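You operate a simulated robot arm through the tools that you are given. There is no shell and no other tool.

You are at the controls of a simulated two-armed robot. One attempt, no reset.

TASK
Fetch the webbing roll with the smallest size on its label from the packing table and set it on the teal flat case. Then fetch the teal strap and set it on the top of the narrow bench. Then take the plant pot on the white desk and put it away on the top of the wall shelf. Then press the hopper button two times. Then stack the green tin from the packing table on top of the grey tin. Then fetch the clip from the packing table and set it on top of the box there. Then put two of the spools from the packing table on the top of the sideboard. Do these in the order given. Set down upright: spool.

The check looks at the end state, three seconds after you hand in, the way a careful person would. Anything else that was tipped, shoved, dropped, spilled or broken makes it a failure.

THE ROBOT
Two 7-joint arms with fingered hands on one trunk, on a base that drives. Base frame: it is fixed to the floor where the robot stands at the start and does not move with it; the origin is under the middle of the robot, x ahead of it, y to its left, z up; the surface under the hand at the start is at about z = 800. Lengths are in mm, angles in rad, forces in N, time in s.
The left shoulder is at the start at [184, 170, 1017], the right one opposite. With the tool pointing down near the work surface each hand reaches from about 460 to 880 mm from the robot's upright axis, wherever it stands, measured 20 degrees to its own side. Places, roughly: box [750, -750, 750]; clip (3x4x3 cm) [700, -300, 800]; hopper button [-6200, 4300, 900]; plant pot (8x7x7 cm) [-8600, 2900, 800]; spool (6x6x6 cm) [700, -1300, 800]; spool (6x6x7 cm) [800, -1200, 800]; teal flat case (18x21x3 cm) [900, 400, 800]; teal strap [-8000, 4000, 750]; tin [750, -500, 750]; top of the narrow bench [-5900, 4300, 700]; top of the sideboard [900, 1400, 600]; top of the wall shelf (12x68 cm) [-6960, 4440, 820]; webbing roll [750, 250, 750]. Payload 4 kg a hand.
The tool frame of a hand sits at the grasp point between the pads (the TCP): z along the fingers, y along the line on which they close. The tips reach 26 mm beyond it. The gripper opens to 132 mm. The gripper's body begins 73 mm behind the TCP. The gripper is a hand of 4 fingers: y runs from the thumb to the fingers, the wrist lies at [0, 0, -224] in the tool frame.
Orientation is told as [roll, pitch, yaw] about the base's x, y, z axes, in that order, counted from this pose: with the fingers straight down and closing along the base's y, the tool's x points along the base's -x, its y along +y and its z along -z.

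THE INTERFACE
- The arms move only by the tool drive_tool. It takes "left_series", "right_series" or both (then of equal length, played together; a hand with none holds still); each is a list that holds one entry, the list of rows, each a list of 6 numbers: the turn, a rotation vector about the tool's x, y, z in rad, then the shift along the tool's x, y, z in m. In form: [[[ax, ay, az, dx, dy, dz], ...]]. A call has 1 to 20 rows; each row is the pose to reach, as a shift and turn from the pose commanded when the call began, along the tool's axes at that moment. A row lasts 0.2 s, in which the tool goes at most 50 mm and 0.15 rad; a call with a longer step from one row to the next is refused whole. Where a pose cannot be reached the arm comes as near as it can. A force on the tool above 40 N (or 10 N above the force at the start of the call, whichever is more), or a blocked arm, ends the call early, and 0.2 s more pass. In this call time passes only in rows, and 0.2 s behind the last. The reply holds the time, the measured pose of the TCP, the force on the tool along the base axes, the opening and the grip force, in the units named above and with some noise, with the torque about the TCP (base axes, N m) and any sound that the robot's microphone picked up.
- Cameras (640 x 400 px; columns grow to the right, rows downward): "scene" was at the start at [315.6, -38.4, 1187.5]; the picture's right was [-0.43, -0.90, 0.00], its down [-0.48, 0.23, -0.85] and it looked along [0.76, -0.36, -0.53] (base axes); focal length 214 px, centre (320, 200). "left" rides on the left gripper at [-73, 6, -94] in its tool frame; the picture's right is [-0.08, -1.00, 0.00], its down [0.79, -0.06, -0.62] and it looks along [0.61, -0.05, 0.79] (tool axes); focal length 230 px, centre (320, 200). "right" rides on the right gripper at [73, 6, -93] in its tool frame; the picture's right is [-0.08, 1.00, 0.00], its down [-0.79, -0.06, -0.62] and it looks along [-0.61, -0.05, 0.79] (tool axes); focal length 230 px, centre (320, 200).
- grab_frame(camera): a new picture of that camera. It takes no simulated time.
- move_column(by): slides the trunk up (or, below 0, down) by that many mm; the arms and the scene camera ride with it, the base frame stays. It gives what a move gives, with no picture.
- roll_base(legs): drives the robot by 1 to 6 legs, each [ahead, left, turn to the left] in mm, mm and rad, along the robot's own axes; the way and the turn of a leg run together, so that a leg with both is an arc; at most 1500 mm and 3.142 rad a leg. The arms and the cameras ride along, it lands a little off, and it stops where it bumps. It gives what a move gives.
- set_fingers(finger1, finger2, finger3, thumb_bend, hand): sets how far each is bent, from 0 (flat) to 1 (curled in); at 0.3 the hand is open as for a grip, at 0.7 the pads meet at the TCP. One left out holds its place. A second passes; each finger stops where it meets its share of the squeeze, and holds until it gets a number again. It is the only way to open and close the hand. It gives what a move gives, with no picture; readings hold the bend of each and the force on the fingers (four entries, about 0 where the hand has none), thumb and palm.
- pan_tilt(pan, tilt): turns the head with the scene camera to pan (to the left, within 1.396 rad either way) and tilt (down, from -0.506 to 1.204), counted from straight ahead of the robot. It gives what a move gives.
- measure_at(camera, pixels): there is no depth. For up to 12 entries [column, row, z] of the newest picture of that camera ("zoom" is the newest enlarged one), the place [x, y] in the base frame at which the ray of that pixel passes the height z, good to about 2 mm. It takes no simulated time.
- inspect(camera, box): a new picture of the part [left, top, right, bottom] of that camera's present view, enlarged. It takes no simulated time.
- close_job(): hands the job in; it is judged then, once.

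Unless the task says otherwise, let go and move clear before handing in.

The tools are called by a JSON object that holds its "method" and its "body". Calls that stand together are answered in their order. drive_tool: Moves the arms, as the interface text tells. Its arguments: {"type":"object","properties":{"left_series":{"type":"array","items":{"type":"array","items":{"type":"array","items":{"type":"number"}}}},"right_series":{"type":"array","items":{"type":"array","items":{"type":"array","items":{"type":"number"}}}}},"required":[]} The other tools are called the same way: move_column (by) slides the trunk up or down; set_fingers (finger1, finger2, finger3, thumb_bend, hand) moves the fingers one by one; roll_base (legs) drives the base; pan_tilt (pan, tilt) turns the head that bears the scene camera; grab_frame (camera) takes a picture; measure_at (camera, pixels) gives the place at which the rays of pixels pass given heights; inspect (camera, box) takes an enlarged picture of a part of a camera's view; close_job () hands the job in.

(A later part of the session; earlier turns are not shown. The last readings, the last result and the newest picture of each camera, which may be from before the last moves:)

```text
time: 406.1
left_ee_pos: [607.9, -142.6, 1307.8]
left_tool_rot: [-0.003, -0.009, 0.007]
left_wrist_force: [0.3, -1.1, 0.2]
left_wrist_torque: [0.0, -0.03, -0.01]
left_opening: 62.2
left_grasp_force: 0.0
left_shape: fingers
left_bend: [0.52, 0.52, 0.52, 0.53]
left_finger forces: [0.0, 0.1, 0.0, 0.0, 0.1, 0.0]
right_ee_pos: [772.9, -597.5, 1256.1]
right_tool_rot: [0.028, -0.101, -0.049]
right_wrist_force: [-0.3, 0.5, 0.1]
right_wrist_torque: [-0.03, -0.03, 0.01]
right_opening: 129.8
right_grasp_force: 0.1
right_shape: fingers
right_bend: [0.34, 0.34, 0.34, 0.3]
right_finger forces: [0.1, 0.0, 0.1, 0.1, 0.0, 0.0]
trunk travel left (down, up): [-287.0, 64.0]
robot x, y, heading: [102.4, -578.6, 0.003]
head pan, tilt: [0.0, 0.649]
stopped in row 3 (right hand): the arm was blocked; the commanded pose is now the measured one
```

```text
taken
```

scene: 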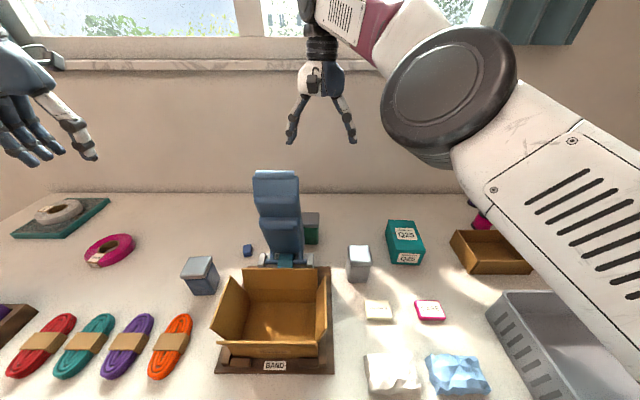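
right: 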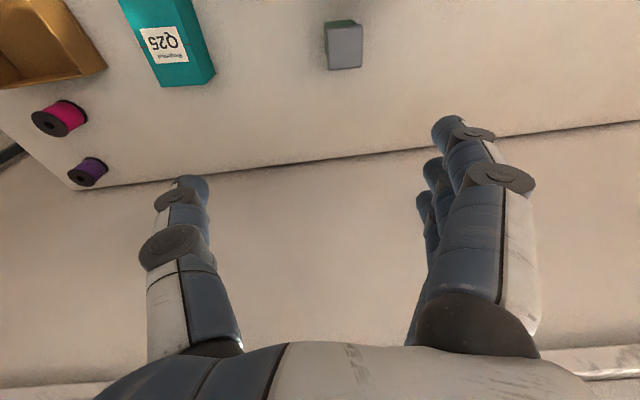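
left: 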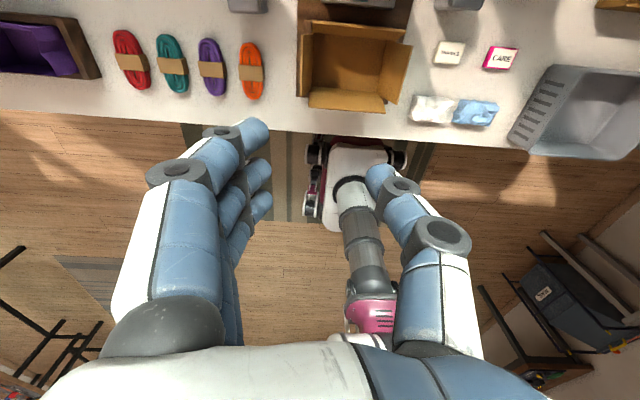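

The arm gets blocked because reaching inward brings the elbow against the head. Better: stand further right and turn left toward the tin, so that the arm reaches straight and stays right of the lever. First I retract the hand.

{"method": "drive_tool", "body": {"right_series": [[[0.005, 0.017, -0.008, 0.0168, -0.0317, 0], [0.009, 0.034, -0.016, 0.0336, -0.0633, 0], [0.014, 0.05, -0.024, 0.0504, -0.095, 0], [0.019, 0.067, -0.033, 0.0672, -0.1267, 0], [0.023, 0.084, -0.041, 0.084, -0.1583, 0], [0.028, 0.101, -0.049, 0.1008, -0.19, 0]]]}}

{"method": "roll_base", "body": {"legs": [[-100, 0, 0], [0, -270, 0], [0, 0, 0.67]]}}

{"method": "grab_frame", "body": {"camera": "scene"}}

```text
time: 407.5
left_ee_pos: [609.3, -143.6, 1308.9]
left_tool_rot: [-0.002, -0.008, 0.006]
left_wrist_force: [0.8, -0.6, 0.1]
left_wrist_torque: [0.0, 0.0, 0.0]
left_opening: 62.3
left_grasp_force: 0.1
left_shape: fingers
left_bend: [0.52, 0.52, 0.52, 0.53]
left_finger forces: [0.0, 0.0, 0.1, 0.0, 0.1, 0.1]
right_ee_pos: [779.7, -759.2, 1268.2]
right_tool_rot: [-0.007, 0.003, 0.008]
right_wrist_force: [-0.5, -0.4, 0.5]
right_wrist_torque: [0.03, 0.0, 0.0]
right_opening: 129.8
right_grasp_force: 0.1
right_shape: fingers
right_bend: [0.34, 0.34, 0.34, 0.3]
right_finger forces: [0.0, 0.0, 0.0, 0.0, 0.0, 0.0]
right hand out of reach, approached as far as the arm can: row 1, 2, 3, 4, 5, 6
trunk travel left (down, up): [-287.0, 64.0]
robot x, y, heading: [103.7, -580.8, 0.005]
head pan, tilt: [0.0, 0.649]
```

```text
time: 413.0
left_ee_pos: [121.0, -194.7, 1309.3]
left_tool_rot: [-0.004, -0.01, 0.69]
left_wrist_force: [0.2, 0.0, 0.3]
left_wrist_torque: [-0.02, -0.01, 0.01]
left_opening: 62.2
left_grasp_force: 0.0
left_shape: fingers
left_bend: [0.52, 0.52, 0.52, 0.53]
left_finger forces: [0.0, 0.0, 0.0, 0.0, 0.0, 0.1]
right_ee_pos: [641.2, -562.7, 1269.7]
right_tool_rot: [-0.005, 0.003, 0.69]
right_wrist_force: [0.6, 1.1, 0.4]
right_wrist_torque: [0.04, 0.01, 0.03]
right_opening: 130.0
right_grasp_force: 0.0
right_shape: fingers
right_bend: [0.34, 0.34, 0.34, 0.3]
right_finger forces: [0.0, 0.0, 0.0, 0.0, 0.0, 0.1]
trunk travel left (down, up): [-287.0, 64.0]
robot x, y, heading: [9.4, -850.5, 0.689]
head pan, tilt: [0.0, 0.649]
```

```text
taken
```

scene: 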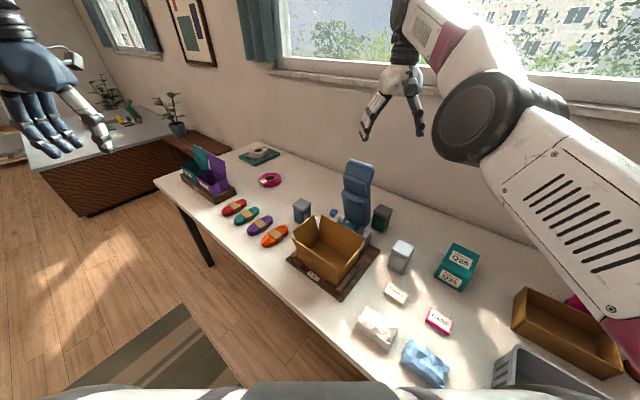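

Good view. I'll move the right hand to the right (away from above the lever), go ahead 60 mm, and lower the trunk.

{"method": "drive_tool", "body": {"right_series": [[[0, 0, 0, 0.0175, -0.0375, 0], [0, 0, 0, 0.035, -0.075, 0], [0, 0, 0, 0.0525, -0.1125, 0], [0, 0, 0, 0.07, -0.15, 0]]]}}

{"method": "roll_base", "body": {"legs": [[60, 0, 0]]}}

{"method": "move_column", "body": {"by": -230}}

{"method": "grab_frame", "body": {"camera": "scene"}}

{"method": "grab_frame", "body": {"camera": "right"}}

```text
time: 414.0
left_ee_pos: [121.5, -195.0, 1308.4]
left_tool_rot: [-0.001, -0.009, 0.69]
left_wrist_force: [0.9, 0.0, 0.0]
left_wrist_torque: [0.02, -0.03, 0.0]
left_opening: 62.3
left_grasp_force: 0.1
left_shape: fingers
left_bend: [0.52, 0.52, 0.52, 0.53]
left_finger forces: [0.0, 0.0, 0.0, 0.0, 0.1, 0.0]
right_ee_pos: [734.3, -694.4, 1287.1]
right_tool_rot: [-0.005, 0.004, 0.689]
right_wrist_force: [-0.8, -0.2, -0.5]
right_wrist_torque: [0.0, 0.01, -0.01]
right_opening: 130.1
right_grasp_force: 0.0
right_shape: fingers
right_bend: [0.34, 0.34, 0.34, 0.3]
right_finger forces: [0.1, 0.0, 0.0, 0.1, 0.1, 0.0]
right hand out of reach, approached as far as the arm can: row 1, 2, 3, 4
trunk travel left (down, up): [-287.0, 64.0]
robot x, y, heading: [6.8, -851.0, 0.685]
head pan, tilt: [0.0, 0.649]
```

```text
time: 415.0
left_ee_pos: [166.8, -156.3, 1308.3]
left_tool_rot: [-0.002, -0.008, 0.689]
left_wrist_force: [-0.6, 0.8, 0.0]
left_wrist_torque: [-0.04, 0.05, -0.01]
left_opening: 62.2
left_grasp_force: 0.0
left_shape: fingers
left_bend: [0.52, 0.52, 0.52, 0.53]
left_finger forces: [0.0, 0.0, 0.0, 0.0, 0.0, 0.0]
right_ee_pos: [778.5, -655.0, 1286.5]
right_tool_rot: [-0.007, 0.005, 0.688]
right_wrist_force: [-0.4, -0.5, 0.0]
right_wrist_torque: [-0.03, 0.02, -0.02]
right_opening: 130.0
right_grasp_force: 0.0
right_shape: fingers
right_bend: [0.34, 0.34, 0.34, 0.3]
right_finger forces: [0.0, 0.0, 0.1, 0.0, 0.0, 0.1]
trunk travel left (down, up): [-287.0, 64.0]
robot x, y, heading: [54.2, -814.0, 0.688]
head pan, tilt: [0.0, 0.649]
```

```text
time: 416.7
left_ee_pos: [172.2, -155.3, 1121.9]
left_tool_rot: [-0.004, 0.015, 0.69]
left_wrist_force: [-0.5, 0.2, -0.2]
left_wrist_torque: [0.02, -0.03, 0.01]
left_opening: 62.1
left_grasp_force: 0.0
left_shape: fingers
left_bend: [0.52, 0.52, 0.52, 0.53]
left_finger forces: [0.0, 0.0, 0.1, 0.0, 0.0, 0.0]
right_ee_pos: [821.5, -621.8, 926.5]
right_tool_rot: [-0.002, 0.303, 0.691]
right_wrist_force: [-1.2, 2.0, 9.8]
right_wrist_torque: [0.79, 0.34, -0.06]
right_opening: 129.9
right_grasp_force: 4.2
right_shape: fingers
right_bend: [0.34, 0.33, 0.25, 0.3]
right_finger forces: [0.2, 0.6, 8.6, 0.1, 0.0, 0.0]
trunk travel left (down, up): [-109.0, 242.0]
robot x, y, heading: [55.1, -814.4, 0.689]
head pan, tilt: [0.0, 0.649]
stopped: the force on the tool passed its limit at 86 N (the readings are from after the stop); the commanded pose is now the measured one
```

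```text
taken
```

scene: 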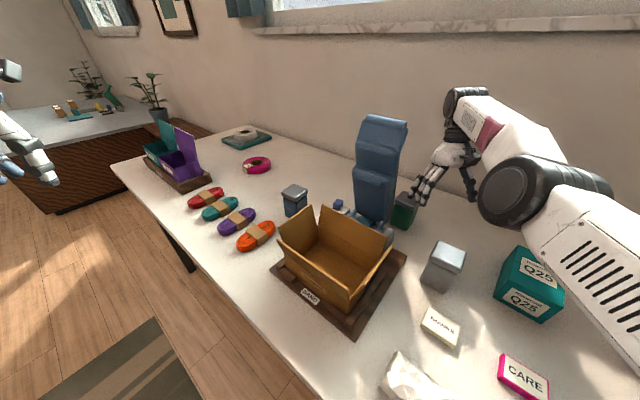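

```text
taken
```

right: 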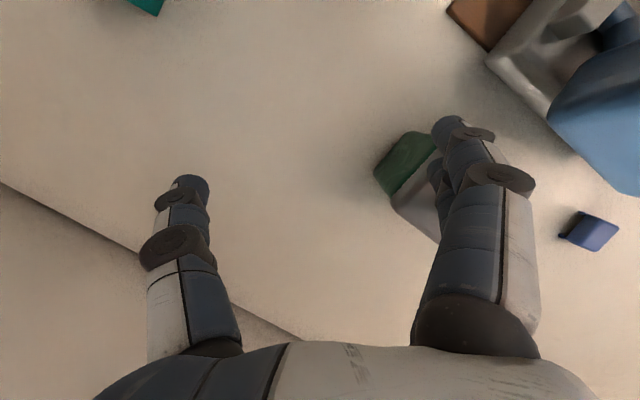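

The hand dropped more than the trunk and finger 3 touched something (8.6 N now). I'll inspect before moving anything.

{"method": "inspect", "body": {"camera": "scene", "box": [330, 80, 510, 260]}}

{"method": "inspect", "body": {"camera": "right", "box": [340, 80, 640, 280]}}

```text
2.22 times, centred on (420, 170) of scene
```

zoom: 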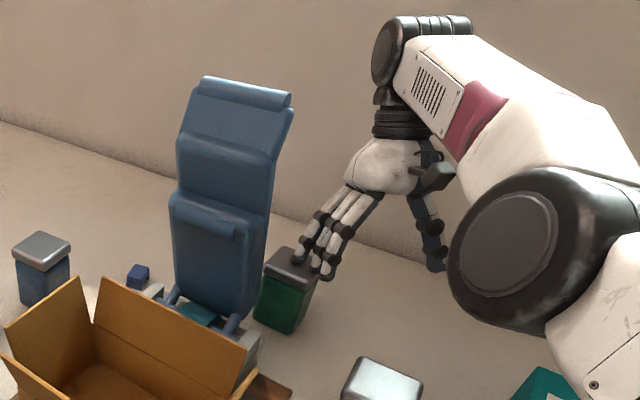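

```text
2.00 times, centred on (490, 180) of right
```

zoom: 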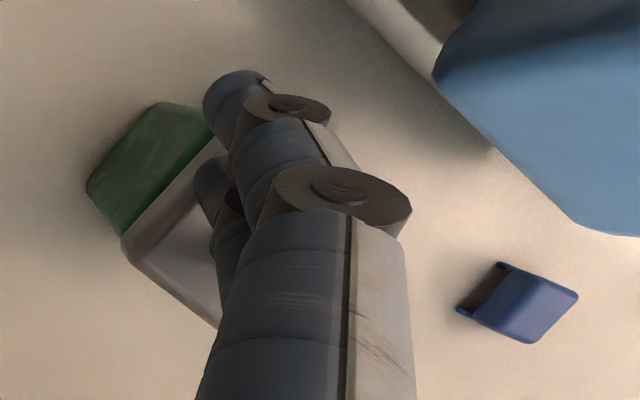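

The fingers rest on the tin's lid edge, but the tin is still upright. I'll lift the hand straight up gently with the arm.

{"method": "drive_tool", "body": {"right_series": [[[0, 0, 0, 0.003, 0, -0.0095], [0, 0, 0, 0.006, 0, -0.019], [0, 0, 0, 0.0105, 0, -0.0335], [0, 0, 0, 0.015, 0, -0.048], [0, 0, 0, 0.0209, 0, -0.0668]]]}}

{"method": "inspect", "body": {"camera": "scene", "box": [330, 60, 550, 260]}}

```text
time: 417.9
left_ee_pos: [171.8, -152.3, 1122.5]
left_tool_rot: [-0.005, 0.016, 0.69]
left_wrist_force: [0.2, 0.5, -0.3]
left_wrist_torque: [0.0, 0.01, 0.01]
left_opening: 62.1
left_grasp_force: 0.0
left_shape: fingers
left_bend: [0.52, 0.52, 0.52, 0.53]
left_finger forces: [0.0, 0.0, 0.1, 0.0, 0.1, 0.1]
right_ee_pos: [817.7, -625.1, 992.0]
right_tool_rot: [-0.002, 0.303, 0.689]
right_wrist_force: [0.5, 1.1, -1.0]
right_wrist_torque: [0.01, -0.03, -0.02]
right_opening: 130.1
right_grasp_force: 0.3
right_shape: fingers
right_bend: [0.34, 0.34, 0.34, 0.3]
right_finger forces: [0.0, 0.0, 0.1, 0.0, 0.0, 0.1]
right hand out of reach, approached as far as the arm can: row 4, 5
trunk travel left (down, up): [-109.0, 242.0]
robot x, y, heading: [54.0, -811.6, 0.686]
head pan, tilt: [0.0, 0.649]
```

```text
2.00 times, centred on (440, 160) of scene
```

zoom: 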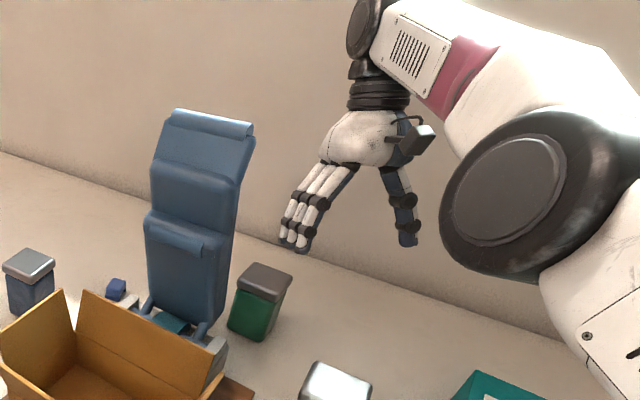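

The hand is free and the tin stands. I'll straighten the hand (un-tilt) while pulling back slightly.

{"method": "drive_tool", "body": {"right_series": [[[0, -0.076, 0, 0.0158, 0, 0], [0, -0.152, 0, 0.0316, 0, 0], [0, -0.228, 0, 0.0475, 0, 0], [0, -0.303, 0, 0.0633, 0, -0.001]]]}}

{"method": "grab_frame", "body": {"camera": "scene"}}

{"method": "grab_frame", "body": {"camera": "right"}}

```text
time: 418.9
left_ee_pos: [171.5, -154.0, 1121.7]
left_tool_rot: [-0.003, 0.014, 0.689]
left_wrist_force: [-0.7, 0.2, 0.7]
left_wrist_torque: [0.01, -0.05, -0.01]
left_opening: 62.0
left_grasp_force: 0.1
left_shape: fingers
left_bend: [0.52, 0.52, 0.52, 0.53]
left_finger forces: [0.0, 0.0, 0.0, 0.0, 0.0, 0.0]
right_ee_pos: [860.0, -610.2, 1047.7]
right_tool_rot: [-0.002, 0.02, 0.69]
right_wrist_force: [0.0, 0.6, -0.5]
right_wrist_torque: [0.05, -0.02, 0.0]
right_opening: 129.8
right_grasp_force: 0.0
right_shape: fingers
right_bend: [0.34, 0.34, 0.34, 0.3]
right_finger forces: [0.0, 0.1, 0.1, 0.0, 0.0, 0.1]
right hand out of reach, approached as far as the arm can: row 1, 2, 3, 4
trunk travel left (down, up): [-109.0, 242.0]
robot x, y, heading: [51.6, -813.9, 0.683]
head pan, tilt: [0.0, 0.649]
```

```text
taken
```

scene: 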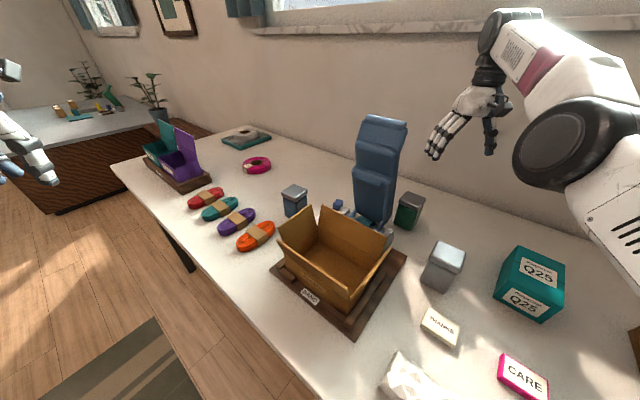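

```text
taken
```

right: 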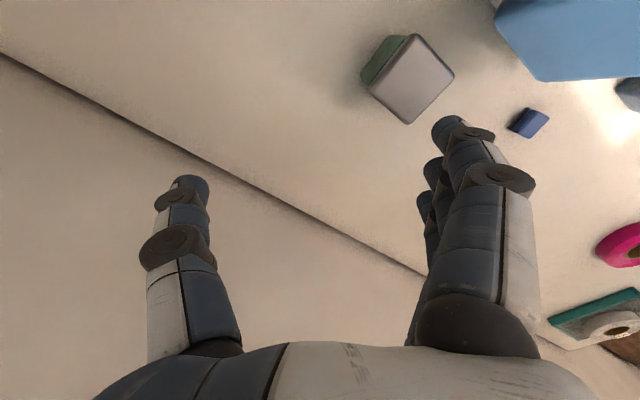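

The arm seems to be in an awkward posture. I'll test a plain pull-back of 100 mm at this height.

{"method": "drive_tool", "body": {"right_series": [[[0, -0.005, 0, 0.02, 0, 0], [0, -0.01, 0, 0.04, 0, 0], [0, -0.015, 0, 0.06, 0, 0], [0, -0.02, 0, 0.08, 0, 0], [0, -0.02, 0, 0.1, 0, 0]]]}}

```text
time: 420.1
left_ee_pos: [172.4, -153.3, 1120.5]
left_tool_rot: [-0.002, 0.017, 0.69]
left_wrist_force: [0.3, -0.7, 0.6]
left_wrist_torque: [-0.02, -0.03, 0.0]
left_opening: 62.3
left_grasp_force: 0.0
left_shape: fingers
left_bend: [0.52, 0.52, 0.52, 0.53]
left_finger forces: [0.0, 0.0, 0.0, 0.0, 0.0, 0.1]
right_ee_pos: [868.8, -625.8, 1077.5]
right_tool_rot: [-0.004, -0.015, 0.689]
right_wrist_force: [0.6, 0.6, -0.2]
right_wrist_torque: [-0.02, 0.01, -0.03]
right_opening: 130.4
right_grasp_force: 0.2
right_shape: fingers
right_bend: [0.34, 0.34, 0.34, 0.3]
right_finger forces: [0.0, 0.0, 0.0, 0.1, 0.0, 0.0]
right hand out of reach, approached as far as the arm can: row 1, 2, 3, 4, 5
trunk travel left (down, up): [-109.0, 242.0]
robot x, y, heading: [53.1, -812.9, 0.69]
head pan, tilt: [0.0, 0.649]
```

{"method": "drive_tool", "body": {"right_series": [[[0, 0, 0, 0, -0.03, 0.03], [0, 0, 0, 0, -0.06, 0.06], [0, 0, 0, 0, -0.09, 0.09], [0, 0, 0, 0, -0.12, 0.12]]]}}

{"method": "grab_frame", "body": {"camera": "scene"}}

```text
time: 421.1
left_ee_pos: [173.2, -153.3, 1121.0]
left_tool_rot: [-0.003, 0.016, 0.688]
left_wrist_force: [-0.3, -0.1, 0.6]
left_wrist_torque: [-0.01, 0.01, -0.01]
left_opening: 62.3
left_grasp_force: 0.0
left_shape: fingers
left_bend: [0.52, 0.52, 0.52, 0.53]
left_finger forces: [0.0, 0.1, 0.1, 0.0, 0.1, 0.0]
right_ee_pos: [939.8, -721.5, 955.5]
right_tool_rot: [0.001, -0.019, 0.693]
right_wrist_force: [-0.1, 0.0, -1.1]
right_wrist_torque: [-0.05, 0.02, 0.01]
right_opening: 129.8
right_grasp_force: 0.1
right_shape: fingers
right_bend: [0.34, 0.34, 0.34, 0.3]
right_finger forces: [0.0, 0.0, 0.0, 0.1, 0.0, 0.1]
right hand out of reach, approached as far as the arm can: row 3, 4
trunk travel left (down, up): [-109.0, 242.0]
robot x, y, heading: [52.8, -816.5, 0.691]
head pan, tilt: [0.0, 0.649]
```

```text
taken
```

scene: 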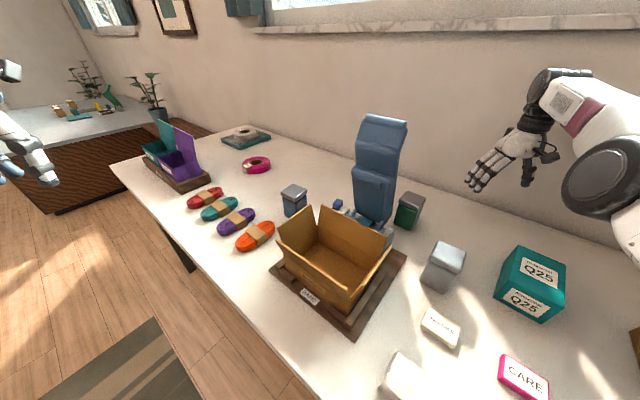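

The elbow has folded inward. I'll try to work it out: pull back from this more lateral, lower position.

{"method": "drive_tool", "body": {"right_series": [[[0, 0, 0, 0.03, 0, 0.0], [0, 0, 0, 0.06, 0, 0.0], [0, 0, 0, 0.09, 0, 0.0], [0, 0, 0, 0.12, 0, 0.0]]]}}

{"method": "grab_frame", "body": {"camera": "scene"}}

```text
time: 422.1
left_ee_pos: [172.5, -153.9, 1122.4]
left_tool_rot: [-0.004, 0.016, 0.69]
left_wrist_force: [-0.6, -0.1, 0.9]
left_wrist_torque: [-0.02, 0.01, -0.01]
left_opening: 62.1
left_grasp_force: 0.1
left_shape: fingers
left_bend: [0.52, 0.52, 0.52, 0.53]
left_finger forces: [0.1, 0.0, 0.1, 0.0, 0.0, 0.0]
right_ee_pos: [949.0, -779.5, 969.5]
right_tool_rot: [-0.001, -0.016, 0.689]
right_wrist_force: [-0.4, -0.2, -0.3]
right_wrist_torque: [-0.02, 0.02, -0.02]
right_opening: 130.1
right_grasp_force: 0.0
right_shape: fingers
right_bend: [0.34, 0.34, 0.34, 0.3]
right_finger forces: [0.0, 0.0, 0.1, 0.1, 0.0, 0.0]
right hand out of reach, approached as far as the arm can: row 1, 2, 3, 4
trunk travel left (down, up): [-109.0, 242.0]
robot x, y, heading: [55.5, -814.3, 0.687]
head pan, tilt: [0.0, 0.649]
```

```text
taken
```

scene: 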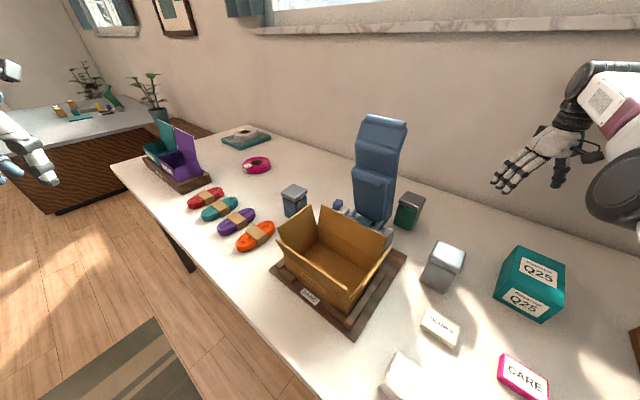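

{"method": "drive_tool", "body": {"right_series": [[[0, 0, 0, 0.01, 0.03, -0.01], [0, 0, 0, 0.025, 0.06, -0.02], [0, 0, 0, 0.045, 0.09, -0.03], [0, 0, 0, 0.07, 0.115, -0.04], [0, 0, 0, 0.1, 0.14, -0.05], [0, 0, 0, 0.13, 0.16, -0.06]]]}}

{"method": "grab_frame", "body": {"camera": "scene"}}

```text
time: 423.5
left_ee_pos: [172.6, -153.0, 1121.2]
left_tool_rot: [-0.003, 0.017, 0.69]
left_wrist_force: [-0.1, -1.6, -0.1]
left_wrist_torque: [-0.01, 0.0, -0.01]
left_opening: 62.2
left_grasp_force: 0.1
left_shape: fingers
left_bend: [0.52, 0.52, 0.52, 0.53]
left_finger forces: [0.1, 0.0, 0.0, 0.0, 0.0, 0.0]
right_ee_pos: [894.5, -679.0, 1072.6]
right_tool_rot: [-0.002, -0.016, 0.69]
right_wrist_force: [-0.5, -0.1, 0.2]
right_wrist_torque: [0.05, 0.02, -0.01]
right_opening: 130.1
right_grasp_force: 0.2
right_shape: fingers
right_bend: [0.34, 0.34, 0.34, 0.3]
right_finger forces: [0.0, 0.1, 0.0, 0.0, 0.0, 0.1]
right hand out of reach, approached as far as the arm can: row 1, 2, 3, 4, 5, 6
trunk travel left (down, up): [-109.0, 242.0]
robot x, y, heading: [53.4, -812.4, 0.686]
head pan, tilt: [0.0, 0.649]
```

```text
taken
```

scene: 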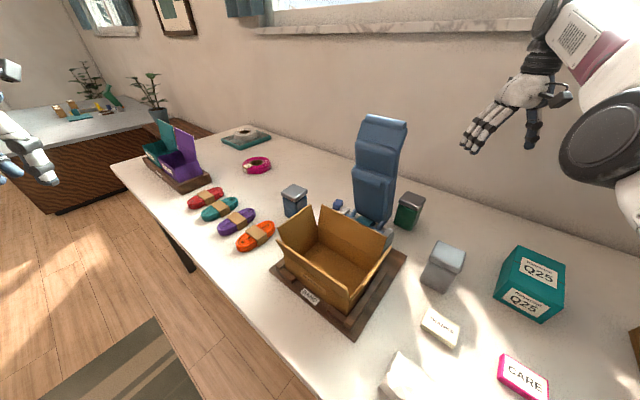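

{"method": "drive_tool", "body": {"right_series": [[[0, 0, 0, 0.0, 0.0, 0.03], [0, 0, 0, 0.0, 0.0, 0.06], [0, 0, 0, 0.03, 0.01, 0.085], [0, 0, 0, 0.06, 0.02, 0.1], [0, 0, 0, 0.09, 0.025, 0.112], [0, 0, 0, 0.12, 0.03, 0.112]]]}}

{"method": "grab_frame", "body": {"camera": "scene"}}

```text
time: 424.9
left_ee_pos: [172.3, -152.5, 1121.8]
left_tool_rot: [-0.004, 0.015, 0.691]
left_wrist_force: [-1.1, 0.1, -0.2]
left_wrist_torque: [0.01, 0.0, 0.02]
left_opening: 62.1
left_grasp_force: 0.1
left_shape: fingers
left_bend: [0.52, 0.52, 0.52, 0.53]
left_finger forces: [0.1, 0.0, 0.1, 0.0, 0.0, 0.0]
right_ee_pos: [914.9, -672.4, 982.2]
right_tool_rot: [-0.003, -0.016, 0.69]
right_wrist_force: [-0.1, 0.1, 0.2]
right_wrist_torque: [-0.01, 0.01, -0.03]
right_opening: 130.2
right_grasp_force: 0.1
right_shape: fingers
right_bend: [0.34, 0.34, 0.34, 0.3]
right_finger forces: [0.0, 0.0, 0.0, 0.0, 0.1, 0.1]
right hand out of reach, approached as far as the arm can: row 1, 2, 3, 4, 5, 6
trunk travel left (down, up): [-109.0, 242.0]
robot x, y, heading: [52.1, -811.8, 0.685]
head pan, tilt: [0.0, 0.649]
```

```text
taken
```

scene: 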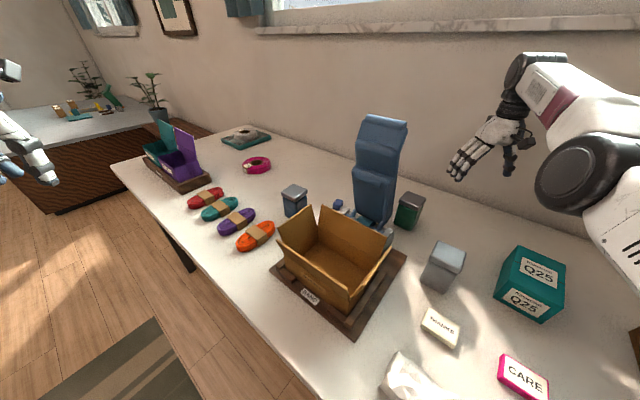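

The right elbow has swivelled inward and can't fold back. I'll back away from the table into free space to recover the arm posture safely.

{"method": "roll_base", "body": {"legs": [[-580, 474, 0]]}}

{"method": "drive_tool", "body": {"right_series": [[[0.13, 0, 0, 0.0, -0.025, -0.003], [0.26, 0, 0, 0.0, -0.05, -0.01], [0.39, 0, 0, 0.0, -0.075, -0.02], [0.52, 0, 0, 0.0, -0.1, -0.032], [0.65, 0, 0, 0.0, -0.125, -0.05], [0.78, 0, 0, 0.0, -0.148, -0.068], [0.91, 0, 0, 0.0, -0.168, -0.088], [1.04, 0, 0, 0.0, -0.186, -0.11], [1.17, 0, 0, 0.0, -0.2, -0.135]]]}}

{"method": "grab_frame", "body": {"camera": "scene"}}

```text
time: 429.6
left_ee_pos: [-575.0, -159.2, 1121.5]
left_tool_rot: [-0.005, 0.016, 0.686]
left_wrist_force: [0.2, 0.2, -0.7]
left_wrist_torque: [0.01, 0.01, -0.01]
left_opening: 62.4
left_grasp_force: 0.0
left_shape: fingers
left_bend: [0.52, 0.52, 0.52, 0.53]
left_finger forces: [0.1, 0.0, 0.1, 0.0, 0.0, 0.1]
right_ee_pos: [167.7, -679.6, 981.3]
right_tool_rot: [-0.002, -0.015, 0.686]
right_wrist_force: [-0.7, 0.4, 0.6]
right_wrist_torque: [-0.01, -0.02, -0.03]
right_opening: 130.0
right_grasp_force: 0.0
right_shape: fingers
right_bend: [0.34, 0.34, 0.34, 0.3]
right_finger forces: [0.0, 0.1, 0.0, 0.0, 0.1, 0.0]
trunk travel left (down, up): [-109.0, 242.0]
robot x, y, heading: [-693.8, -821.4, 0.685]
head pan, tilt: [0.0, 0.649]
```

```text
time: 431.6
left_ee_pos: [-573.7, -158.0, 1121.0]
left_tool_rot: [-0.003, 0.016, 0.688]
left_wrist_force: [0.5, -0.5, -0.5]
left_wrist_torque: [0.03, 0.02, -0.01]
left_opening: 61.8
left_grasp_force: 0.1
left_shape: fingers
left_bend: [0.52, 0.52, 0.52, 0.53]
left_finger forces: [0.1, 0.0, 0.1, 0.1, 0.0, 0.0]
right_ee_pos: [294.0, -834.6, 1118.3]
right_tool_rot: [-1.172, -0.015, 0.687]
right_wrist_force: [-0.8, -1.3, -0.6]
right_wrist_torque: [-0.02, 0.03, 0.01]
right_opening: 129.7
right_grasp_force: 0.0
right_shape: fingers
right_bend: [0.34, 0.34, 0.34, 0.3]
right_finger forces: [0.0, 0.0, 0.0, 0.0, 0.0, 0.0]
trunk travel left (down, up): [-109.0, 242.0]
robot x, y, heading: [-694.7, -817.8, 0.688]
head pan, tilt: [0.0, 0.649]
```

```text
taken
```

scene: 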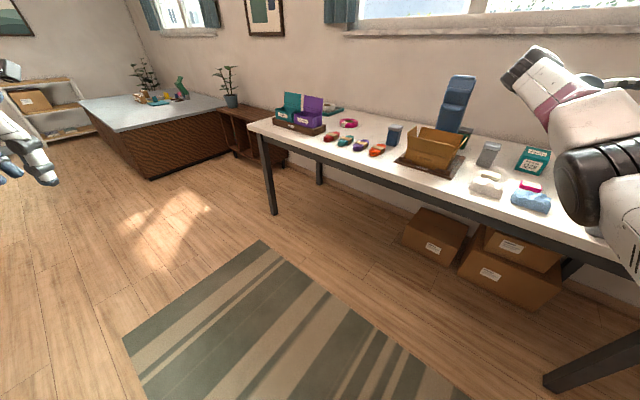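

The hand rolled fine. Now I try to retract in this rolled orientation so the elbow folds downward.

{"method": "drive_tool", "body": {"right_series": [[[0, 0, 0, 0.03, 0, 0], [0, 0, 0, 0.06, 0, 0], [0, 0, 0, 0.09, 0, 0], [0, 0, 0, 0.12, 0, 0], [0, 0, 0, 0.15, 0, 0], [0, 0, 0, 0.18, 0, 0]]]}}

{"method": "grab_frame", "body": {"camera": "scene"}}

```text
time: 433.0
left_ee_pos: [-574.5, -159.2, 1121.4]
left_tool_rot: [-0.004, 0.015, 0.686]
left_wrist_force: [-0.4, -0.2, -0.2]
left_wrist_torque: [0.01, 0.02, -0.02]
left_opening: 61.9
left_grasp_force: 0.0
left_shape: fingers
left_bend: [0.52, 0.52, 0.52, 0.53]
left_finger forces: [0.0, 0.0, 0.0, 0.1, 0.0, 0.0]
right_ee_pos: [306.9, -879.9, 1141.4]
right_tool_rot: [-1.17, -0.016, 0.686]
right_wrist_force: [-0.2, 0.5, 0.0]
right_wrist_torque: [0.0, 0.02, -0.03]
right_opening: 129.9
right_grasp_force: 0.0
right_shape: fingers
right_bend: [0.34, 0.34, 0.34, 0.3]
right_finger forces: [0.1, 0.1, 0.0, 0.0, 0.0, 0.0]
right hand out of reach, approached as far as the arm can: row 1, 2, 3, 4, 5, 6
trunk travel left (down, up): [-109.0, 242.0]
robot x, y, heading: [-692.4, -820.5, 0.686]
head pan, tilt: [0.0, 0.649]
```

```text
taken
```

scene: 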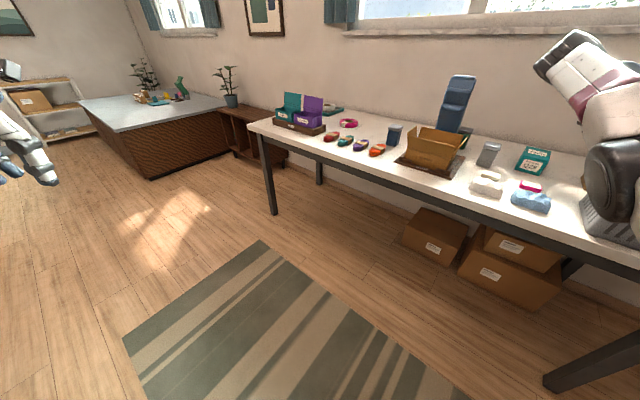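

Retracting still fails because the upper arm is at its inward limit. I'll roll the hand further around the arm axis, keeping the wrist in place, so the elbow's bend direction turns downward, then retract.

{"method": "drive_tool", "body": {"right_series": [[[0.14, 0, 0, 0, -0.0313, -0.0022], [0.28, 0, 0, 0, -0.0619, -0.0087], [0.42, 0, 0, 0, -0.0913, -0.0195], [0.56, 0, 0, 0, -0.119, -0.0342], [0.7, 0, 0, 0, -0.1443, -0.0527], [0.84, 0, 0, 0, -0.1668, -0.0745], [0.98, 0, 0, 0, -0.186, -0.0992], [1.12, 0, 0, 0, -0.2016, -0.1264], [1.26, 0, 0, 0, -0.2133, -0.1555], [1.4, 0, 0, 0, -0.2207, -0.1859]]]}}

{"method": "pan_tilt", "body": {"pan": -0.6, "tilt": 0.4}}

{"method": "grab_frame", "body": {"camera": "scene"}}

```text
time: 435.2
left_ee_pos: [-575.7, -159.8, 1122.1]
left_tool_rot: [-0.003, 0.015, 0.687]
left_wrist_force: [0.0, 0.3, -0.3]
left_wrist_torque: [0.01, -0.04, -0.01]
left_opening: 62.0
left_grasp_force: 0.2
left_shape: fingers
left_bend: [0.52, 0.52, 0.52, 0.53]
left_finger forces: [0.0, 0.0, 0.0, 0.0, 0.0, 0.1]
right_ee_pos: [250.4, -815.3, 1420.6]
right_tool_rot: [-2.575, -0.016, 0.69]
right_wrist_force: [0.1, -0.4, 0.6]
right_wrist_torque: [-0.01, -0.01, 0.02]
right_opening: 130.1
right_grasp_force: 0.0
right_shape: fingers
right_bend: [0.34, 0.34, 0.34, 0.3]
right_finger forces: [0.0, 0.1, 0.0, 0.0, 0.0, 0.0]
right hand out of reach, approached as far as the arm can: row 4, 8
trunk travel left (down, up): [-109.0, 242.0]
robot x, y, heading: [-695.8, -822.6, 0.688]
head pan, tilt: [0.0, 0.649]
```

```text
time: 436.2
left_ee_pos: [-574.6, -158.6, 1122.0]
left_tool_rot: [-0.004, 0.015, 0.687]
left_wrist_force: [0.4, -0.5, 0.6]
left_wrist_torque: [0.03, -0.01, 0.0]
left_opening: 62.1
left_grasp_force: 0.1
left_shape: fingers
left_bend: [0.52, 0.52, 0.52, 0.53]
left_finger forces: [0.0, 0.0, 0.0, 0.0, 0.0, 0.1]
right_ee_pos: [249.6, -817.0, 1418.8]
right_tool_rot: [-2.571, -0.014, 0.687]
right_wrist_force: [-0.2, 0.2, 0.1]
right_wrist_torque: [-0.01, 0.02, 0.0]
right_opening: 129.8
right_grasp_force: 0.1
right_shape: fingers
right_bend: [0.34, 0.34, 0.34, 0.3]
right_finger forces: [0.0, 0.1, 0.0, 0.0, 0.0, 0.0]
trunk travel left (down, up): [-109.0, 242.0]
robot x, y, heading: [-694.8, -821.1, 0.684]
head pan, tilt: [-0.6, 0.4]
```

```text
taken
```

scene: 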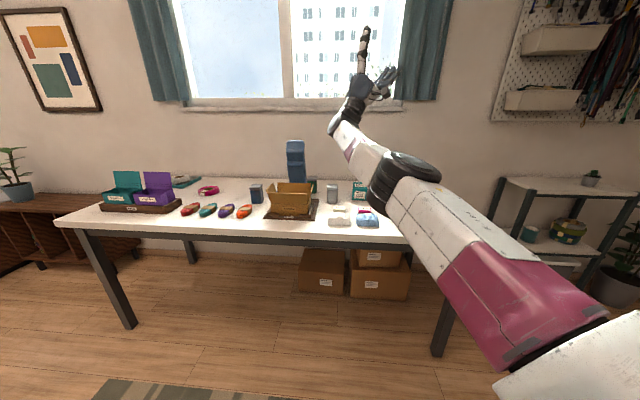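

The hand points up now and the arm is nearly straight. I'll retract in this orientation.

{"method": "drive_tool", "body": {"right_series": [[[0, 0, 0, 0.035, 0, 0], [0, 0, 0, 0.07, 0, 0], [0, 0, 0, 0.105, 0, 0], [0, 0, 0, 0.14, 0, 0], [0, 0, 0, 0.175, 0, 0], [0, 0, 0, 0.21, 0, 0]]]}}

{"method": "grab_frame", "body": {"camera": "scene"}}

```text
time: 437.6
left_ee_pos: [-575.8, -159.5, 1122.7]
left_tool_rot: [-0.004, 0.016, 0.688]
left_wrist_force: [0.1, 0.3, -0.3]
left_wrist_torque: [0.0, -0.01, 0.0]
left_opening: 62.2
left_grasp_force: 0.0
left_shape: fingers
left_bend: [0.52, 0.52, 0.52, 0.53]
left_finger forces: [0.0, 0.0, 0.0, 0.1, 0.1, 0.1]
right_ee_pos: [263.3, -922.6, 1455.2]
right_tool_rot: [-2.574, -0.019, 0.686]
right_wrist_force: [0.0, -0.5, -0.5]
right_wrist_torque: [-0.01, 0.0, 0.02]
right_opening: 130.0
right_grasp_force: 0.1
right_shape: fingers
right_bend: [0.34, 0.34, 0.34, 0.3]
right_finger forces: [0.0, 0.0, 0.1, 0.0, 0.0, 0.0]
right hand out of reach, approached as far as the arm can: row 1, 2, 3, 4, 5, 6
trunk travel left (down, up): [-109.0, 242.0]
robot x, y, heading: [-692.7, -820.5, 0.678]
head pan, tilt: [-0.6, 0.4]
```

```text
taken
```

scene: 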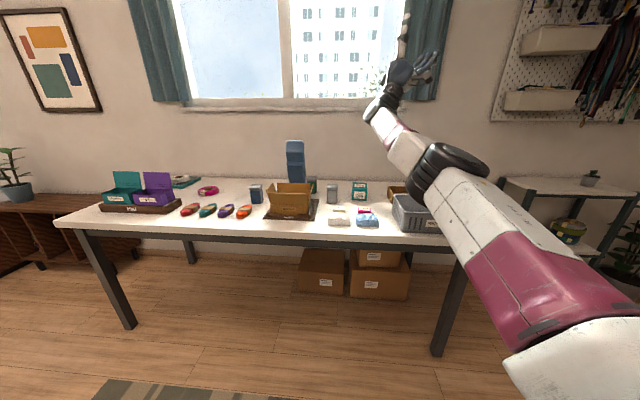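

{"method": "drive_tool", "body": {"right_series": [[[0, 0, 0, 0.02, 0.02, 0.035], [0, 0, 0, 0.04, 0.04, 0.07], [0, 0, 0, 0.06, 0.06, 0.105], [0, 0, 0, 0.08, 0.08, 0.14], [0, 0, 0, 0.1, 0.1, 0.175]]]}}

{"method": "grab_frame", "body": {"camera": "scene"}}

```text
time: 438.8
left_ee_pos: [-575.7, -159.7, 1121.5]
left_tool_rot: [-0.004, 0.017, 0.686]
left_wrist_force: [0.3, 0.2, 0.0]
left_wrist_torque: [0.04, 0.02, 0.03]
left_opening: 61.9
left_grasp_force: 0.1
left_shape: fingers
left_bend: [0.52, 0.52, 0.52, 0.53]
left_finger forces: [0.0, 0.0, 0.0, 0.1, 0.0, 0.0]
right_ee_pos: [249.7, -1050.0, 1516.5]
right_tool_rot: [-2.569, -0.017, 0.687]
right_wrist_force: [-0.1, -0.8, 0.6]
right_wrist_torque: [0.0, 0.0, -0.01]
right_opening: 130.0
right_grasp_force: 0.0
right_shape: fingers
right_bend: [0.34, 0.34, 0.34, 0.3]
right_finger forces: [0.0, 0.0, 0.0, 0.0, 0.1, 0.0]
right hand out of reach, approached as far as the arm can: row 1, 2, 3, 4, 5
trunk travel left (down, up): [-109.0, 242.0]
robot x, y, heading: [-697.8, -821.4, 0.688]
head pan, tilt: [-0.6, 0.4]
```

```text
taken
```

scene: 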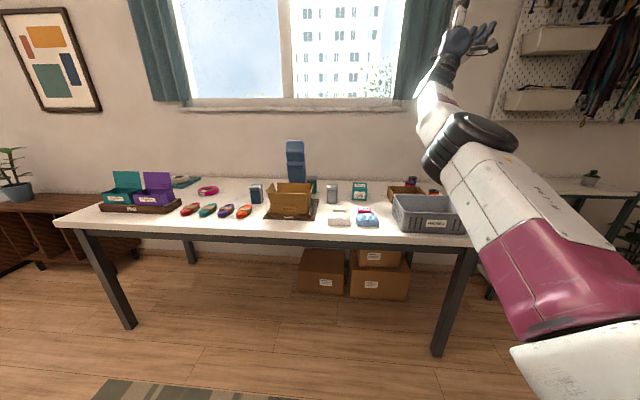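

{"method": "drive_tool", "body": {"right_series": [[[0, 0, 0, 0.03, -0.018, 0.028], [0, 0, 0, 0.06, -0.036, 0.056], [0, 0, 0, 0.09, -0.054, 0.084], [0, 0, 0, 0.12, -0.072, 0.112], [0, 0, 0, 0.15, -0.09, 0.14], [0, 0, 0, 0.18, -0.108, 0.168], [0, 0, 0, 0.21, -0.126, 0.196], [0, 0, 0, 0.24, -0.144, 0.224]]]}}

{"method": "grab_frame", "body": {"camera": "scene"}}

```text
time: 440.6
left_ee_pos: [-575.9, -157.5, 1118.9]
left_tool_rot: [-0.006, 0.017, 0.686]
left_wrist_force: [-0.6, -0.5, 0.4]
left_wrist_torque: [0.01, -0.03, -0.01]
left_opening: 62.1
left_grasp_force: 0.0
left_shape: fingers
left_bend: [0.52, 0.52, 0.52, 0.53]
left_finger forces: [0.0, 0.1, 0.0, 0.0, 0.0, 0.0]
right_ee_pos: [58.7, -1179.8, 1757.6]
right_tool_rot: [-2.574, -0.011, 0.692]
right_wrist_force: [-0.7, 0.0, 0.0]
right_wrist_torque: [0.03, 0.04, -0.02]
right_opening: 130.2
right_grasp_force: 0.0
right_shape: fingers
right_bend: [0.34, 0.34, 0.34, 0.3]
right_finger forces: [0.0, 0.1, 0.0, 0.0, 0.1, 0.0]
right hand out of reach, approached as far as the arm can: row 7, 8
trunk travel left (down, up): [-109.0, 242.0]
robot x, y, heading: [-701.2, -821.5, 0.686]
head pan, tilt: [-0.6, 0.4]
```

```text
taken
```

scene: 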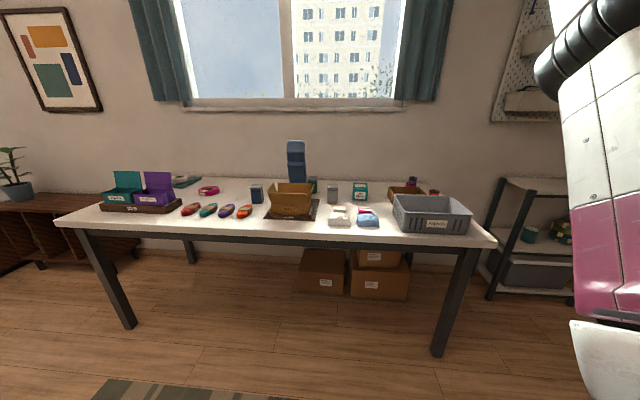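

{"method": "drive_tool", "body": {"right_series": [[[0, 0, 0, -0.012, -0.004, -0.036], [0, 0, 0, -0.024, -0.009, -0.072], [0, 0, 0, -0.035, -0.013, -0.108], [0, 0, 0, -0.047, -0.018, -0.145], [0, 0, 0, -0.059, -0.022, -0.181]]]}}

{"method": "pan_tilt", "body": {"pan": -1.1, "tilt": 0.1}}

{"method": "grab_frame", "body": {"camera": "scene"}}

```text
time: 441.8
left_ee_pos: [-574.5, -157.8, 1120.9]
left_tool_rot: [-0.003, 0.018, 0.687]
left_wrist_force: [0.3, 0.2, 0.4]
left_wrist_torque: [0.01, 0.03, 0.03]
left_opening: 62.0
left_grasp_force: 0.1
left_shape: fingers
left_bend: [0.52, 0.52, 0.52, 0.53]
left_finger forces: [0.0, 0.0, 0.1, 0.1, 0.1, 0.0]
right_ee_pos: [34.0, -1054.0, 1614.4]
right_tool_rot: [-2.572, -0.016, 0.69]
right_wrist_force: [-0.2, 0.1, 0.8]
right_wrist_torque: [0.01, -0.01, -0.05]
right_opening: 129.9
right_grasp_force: 0.1
right_shape: fingers
right_bend: [0.34, 0.34, 0.34, 0.3]
right_finger forces: [0.0, 0.1, 0.0, 0.1, 0.1, 0.0]
trunk travel left (down, up): [-109.0, 242.0]
robot x, y, heading: [-698.5, -818.8, 0.686]
head pan, tilt: [-0.6, 0.4]
```

```text
time: 442.7
left_ee_pos: [-576.0, -158.4, 1121.4]
left_tool_rot: [-0.003, 0.015, 0.688]
left_wrist_force: [-0.5, -0.3, -0.1]
left_wrist_torque: [-0.01, -0.01, 0.03]
left_opening: 62.1
left_grasp_force: 0.0
left_shape: fingers
left_bend: [0.52, 0.52, 0.52, 0.53]
left_finger forces: [0.0, 0.0, 0.0, 0.1, 0.0, 0.0]
right_ee_pos: [33.9, -1056.4, 1614.3]
right_tool_rot: [-2.571, -0.015, 0.688]
right_wrist_force: [-0.6, 0.3, 0.1]
right_wrist_torque: [0.02, 0.02, -0.01]
right_opening: 129.9
right_grasp_force: 0.1
right_shape: fingers
right_bend: [0.34, 0.34, 0.34, 0.3]
right_finger forces: [0.0, 0.0, 0.0, 0.1, 0.1, 0.0]
trunk travel left (down, up): [-109.0, 242.0]
robot x, y, heading: [-694.9, -818.4, 0.688]
head pan, tilt: [-1.1, 0.099]
```

```text
taken
```

scene: 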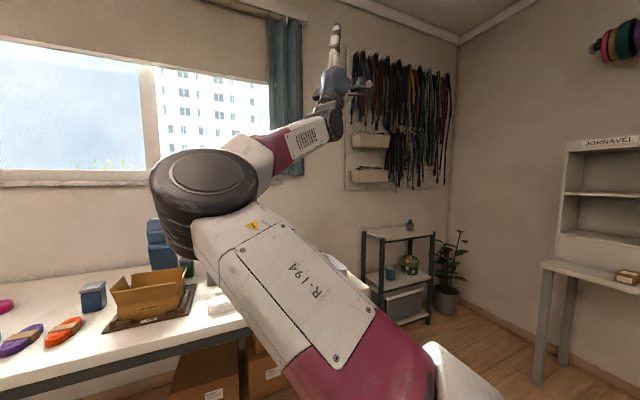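

The elbow now flexes again, but it sits in front-left. I'll swing the whole arm rigidly about the shoulder (raised → forward), which turns the elbow underneath the arm.

{"method": "drive_tool", "body": {"right_series": [[[0.0537, -0.0669, -0.0652, -0.0398, -0.0213, -0.011], [0.1074, -0.1338, -0.1304, -0.08, -0.0392, -0.0257], [0.1611, -0.2007, -0.1956, -0.1202, -0.0536, -0.044], [0.2148, -0.2676, -0.2608, -0.1599, -0.0644, -0.0656], [0.2685, -0.3345, -0.326, -0.1986, -0.0713, -0.0903], [0.3222, -0.4014, -0.3912, -0.2358, -0.0744, -0.1178], [0.3759, -0.4683, -0.4564, -0.2712, -0.0736, -0.1478], [0.4296, -0.5352, -0.5216, -0.3044, -0.0688, -0.1801], [0.4833, -0.6021, -0.5868, -0.3349, -0.0602, -0.214], [0.537, -0.669, -0.652, -0.3623, -0.0478, -0.2492], [0.5907, -0.7359, -0.7172, -0.3865, -0.0319, -0.2855], [0.6444, -0.8028, -0.7824, -0.407, -0.0125, -0.3223], [0.6981, -0.8697, -0.8476, -0.4238, 0.0101, -0.3593], [0.7518, -0.9366, -0.9128, -0.4365, 0.0356, -0.3959], [0.8055, -1.0035, -0.978, -0.445, 0.0638, -0.4319], [0.8592, -1.0704, -1.0432, -0.4492, 0.0943, -0.4666]]]}}

{"method": "grab_frame", "body": {"camera": "scene"}}

{"method": "pan_tilt", "body": {"pan": -0.5, "tilt": 0.4}}

{"method": "grab_frame", "body": {"camera": "scene"}}

```text
time: 446.1
left_ee_pos: [-573.6, -159.6, 1120.8]
left_tool_rot: [-0.004, 0.018, 0.687]
left_wrist_force: [0.0, 1.1, -0.3]
left_wrist_torque: [-0.01, 0.01, -0.01]
left_opening: 62.2
left_grasp_force: 0.1
left_shape: fingers
left_bend: [0.52, 0.52, 0.52, 0.53]
left_finger forces: [0.0, 0.0, 0.0, 0.1, 0.0, 0.0]
right_ee_pos: [277.7, -631.3, 1176.1]
right_tool_rot: [1.987, 0.828, -0.669]
right_wrist_force: [0.7, -0.1, 0.6]
right_wrist_torque: [-0.01, -0.02, -0.02]
right_opening: 129.9
right_grasp_force: 0.0
right_shape: fingers
right_bend: [0.34, 0.34, 0.34, 0.3]
right_finger forces: [0.1, 0.0, 0.1, 0.0, 0.1, 0.1]
trunk travel left (down, up): [-109.0, 242.0]
robot x, y, heading: [-695.3, -820.0, 0.683]
head pan, tilt: [-1.1, 0.099]
```

```text
taken
```

scene: 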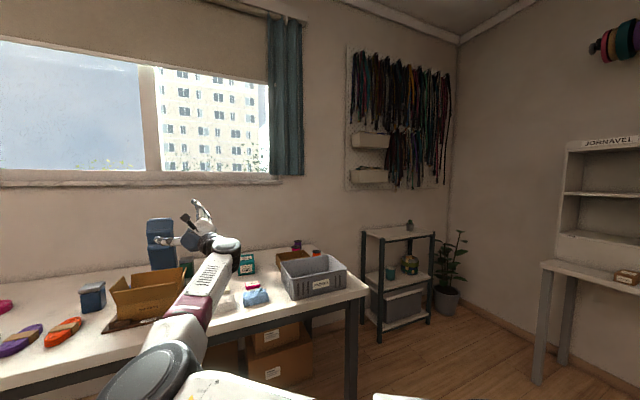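

```text
time: 447.1
left_ee_pos: [-575.1, -160.1, 1121.0]
left_tool_rot: [-0.004, 0.016, 0.686]
left_wrist_force: [0.4, 0.0, -0.3]
left_wrist_torque: [0.02, 0.03, -0.01]
left_opening: 62.3
left_grasp_force: 0.1
left_shape: fingers
left_bend: [0.52, 0.52, 0.52, 0.53]
left_finger forces: [0.0, 0.1, 0.1, 0.0, 0.0, 0.0]
right_ee_pos: [276.7, -631.6, 1179.3]
right_tool_rot: [1.991, 0.83, -0.665]
right_wrist_force: [-0.2, 0.0, 0.4]
right_wrist_torque: [0.01, 0.0, 0.04]
right_opening: 129.8
right_grasp_force: 0.2
right_shape: fingers
right_bend: [0.34, 0.34, 0.34, 0.3]
right_finger forces: [0.1, 0.1, 0.1, 0.0, 0.2, 0.0]
trunk travel left (down, up): [-109.0, 242.0]
robot x, y, heading: [-695.0, -824.3, 0.687]
head pan, tilt: [-0.499, 0.4]
```

```text
taken
```

scene: 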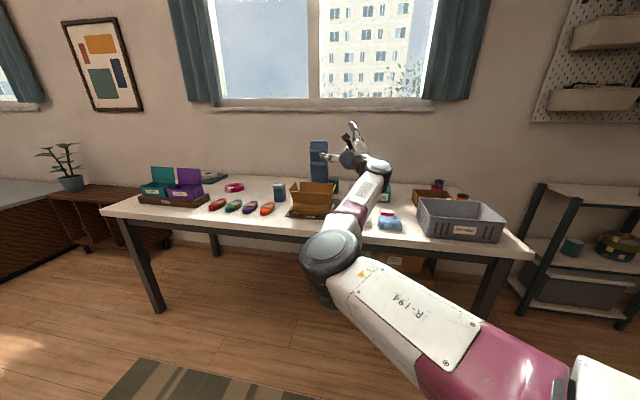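

The arm is well-posed again; only the hand is rolled over. I'll roll it back about the finger axis (−2.4 rad), holding position.

{"method": "drive_tool", "body": {"right_series": [[[0, 0, -0.142, 0, 0, 0], [0, 0, -0.284, 0, 0, 0], [0, 0, -0.426, 0, 0, 0], [0, 0, -0.568, 0, 0, 0], [0, 0, -0.71, 0, 0, 0], [0, 0, -0.852, 0, 0, 0], [0, 0, -0.994, 0, 0, 0], [0, 0, -1.136, 0, 0, 0], [0, 0, -1.278, 0, 0, 0], [0, 0, -1.42, 0, 0, 0], [0, 0, -1.562, 0, 0, 0], [0, 0, -1.704, 0, 0, 0], [0, 0, -1.846, 0, 0, 0], [0, 0, -1.988, 0, 0, 0], [0, 0, -2.13, 0, 0, 0], [0, 0, -2.272, 0, 0, 0], [0, 0, -2.41, 0, 0, 0]]]}}

{"method": "grab_frame", "body": {"camera": "scene"}}

```text
time: 450.7
left_ee_pos: [-574.6, -159.0, 1119.5]
left_tool_rot: [-0.004, 0.017, 0.686]
left_wrist_force: [-1.0, -0.4, 0.2]
left_wrist_torque: [-0.01, -0.02, 0.01]
left_opening: 62.1
left_grasp_force: 0.0
left_shape: fingers
left_bend: [0.52, 0.52, 0.52, 0.53]
left_finger forces: [0.0, 0.1, 0.1, 0.1, 0.0, 0.0]
right_ee_pos: [277.5, -632.2, 1177.7]
right_tool_rot: [3.032, -1.291, -2.437]
right_wrist_force: [0.1, 0.3, -0.2]
right_wrist_torque: [0.0, 0.0, 0.02]
right_opening: 130.0
right_grasp_force: 0.0
right_shape: fingers
right_bend: [0.34, 0.34, 0.34, 0.3]
right_finger forces: [0.0, 0.0, 0.1, 0.0, 0.0, 0.0]
trunk travel left (down, up): [-109.0, 242.0]
robot x, y, heading: [-697.2, -818.3, 0.684]
head pan, tilt: [-0.499, 0.4]
```

```text
taken
```

scene: 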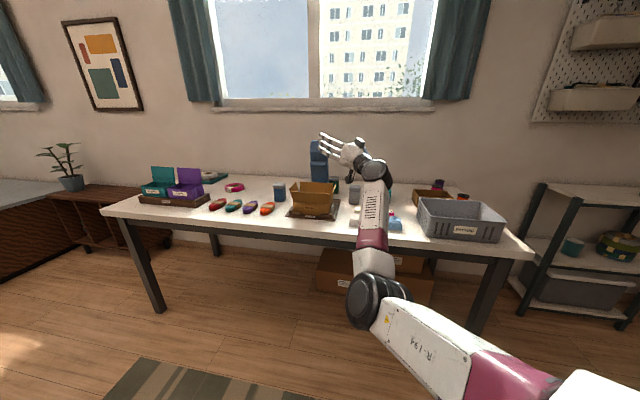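

Good. Now I pitch the hand down with the wrist held in place.

{"method": "drive_tool", "body": {"right_series": [[[0, 0.1415, 0, 0.0316, 0, -0.0022], [0, 0.283, 0, 0.0625, 0, -0.0089], [0, 0.4245, 0, 0.0923, 0, -0.0199], [0, 0.566, 0, 0.1201, 0, -0.0349], [0, 0.7075, 0, 0.1456, 0, -0.0538], [0, 0.849, 0, 0.1682, 0, -0.076], [0, 0.9905, 0, 0.1874, 0, -0.1012], [0, 1.132, 0, 0.2028, 0, -0.1288], [0, 1.2735, 0, 0.2142, 0, -0.1584], [0, 1.415, 0, 0.2213, 0, -0.1892], [0, 1.5565, 0, 0.224, 0, -0.2208], [0, 1.698, 0, 0.2222, 0, -0.2524], [0, 1.84, 0, 0.2159, 0, -0.2836]]]}}

{"method": "grab_frame", "body": {"camera": "scene"}}

```text
time: 453.5
left_ee_pos: [-574.9, -159.6, 1121.3]
left_tool_rot: [-0.003, 0.016, 0.687]
left_wrist_force: [-0.7, -0.3, 0.4]
left_wrist_torque: [-0.01, 0.03, -0.01]
left_opening: 62.0
left_grasp_force: 0.1
left_shape: fingers
left_bend: [0.52, 0.52, 0.52, 0.53]
left_finger forces: [0.1, 0.0, 0.0, 0.0, 0.1, 0.1]
right_ee_pos: [98.5, -906.8, 752.9]
right_tool_rot: [0.113, -0.167, 0.59]
right_wrist_force: [0.1, -0.4, 0.2]
right_wrist_torque: [-0.03, 0.02, 0.0]
right_opening: 130.1
right_grasp_force: 0.1
right_shape: fingers
right_bend: [0.34, 0.34, 0.34, 0.3]
right_finger forces: [0.1, 0.0, 0.0, 0.0, 0.1, 0.0]
right hand out of reach, approached as far as the arm can: row 3, 4, 5, 6, 7, 8, 9, 10, 11, 12, 13
trunk travel left (down, up): [-109.0, 242.0]
robot x, y, heading: [-695.9, -820.4, 0.685]
head pan, tilt: [-0.499, 0.4]
```

```text
taken
```

scene: 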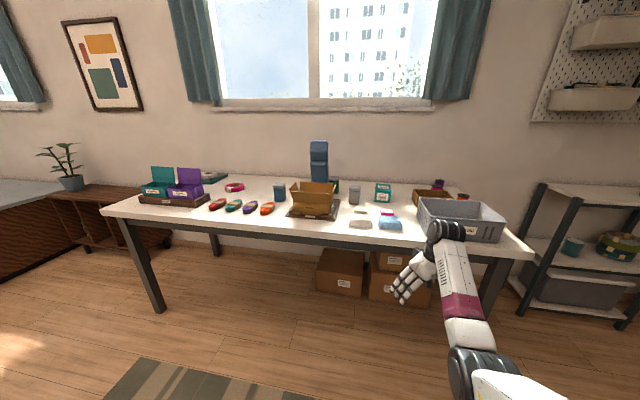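

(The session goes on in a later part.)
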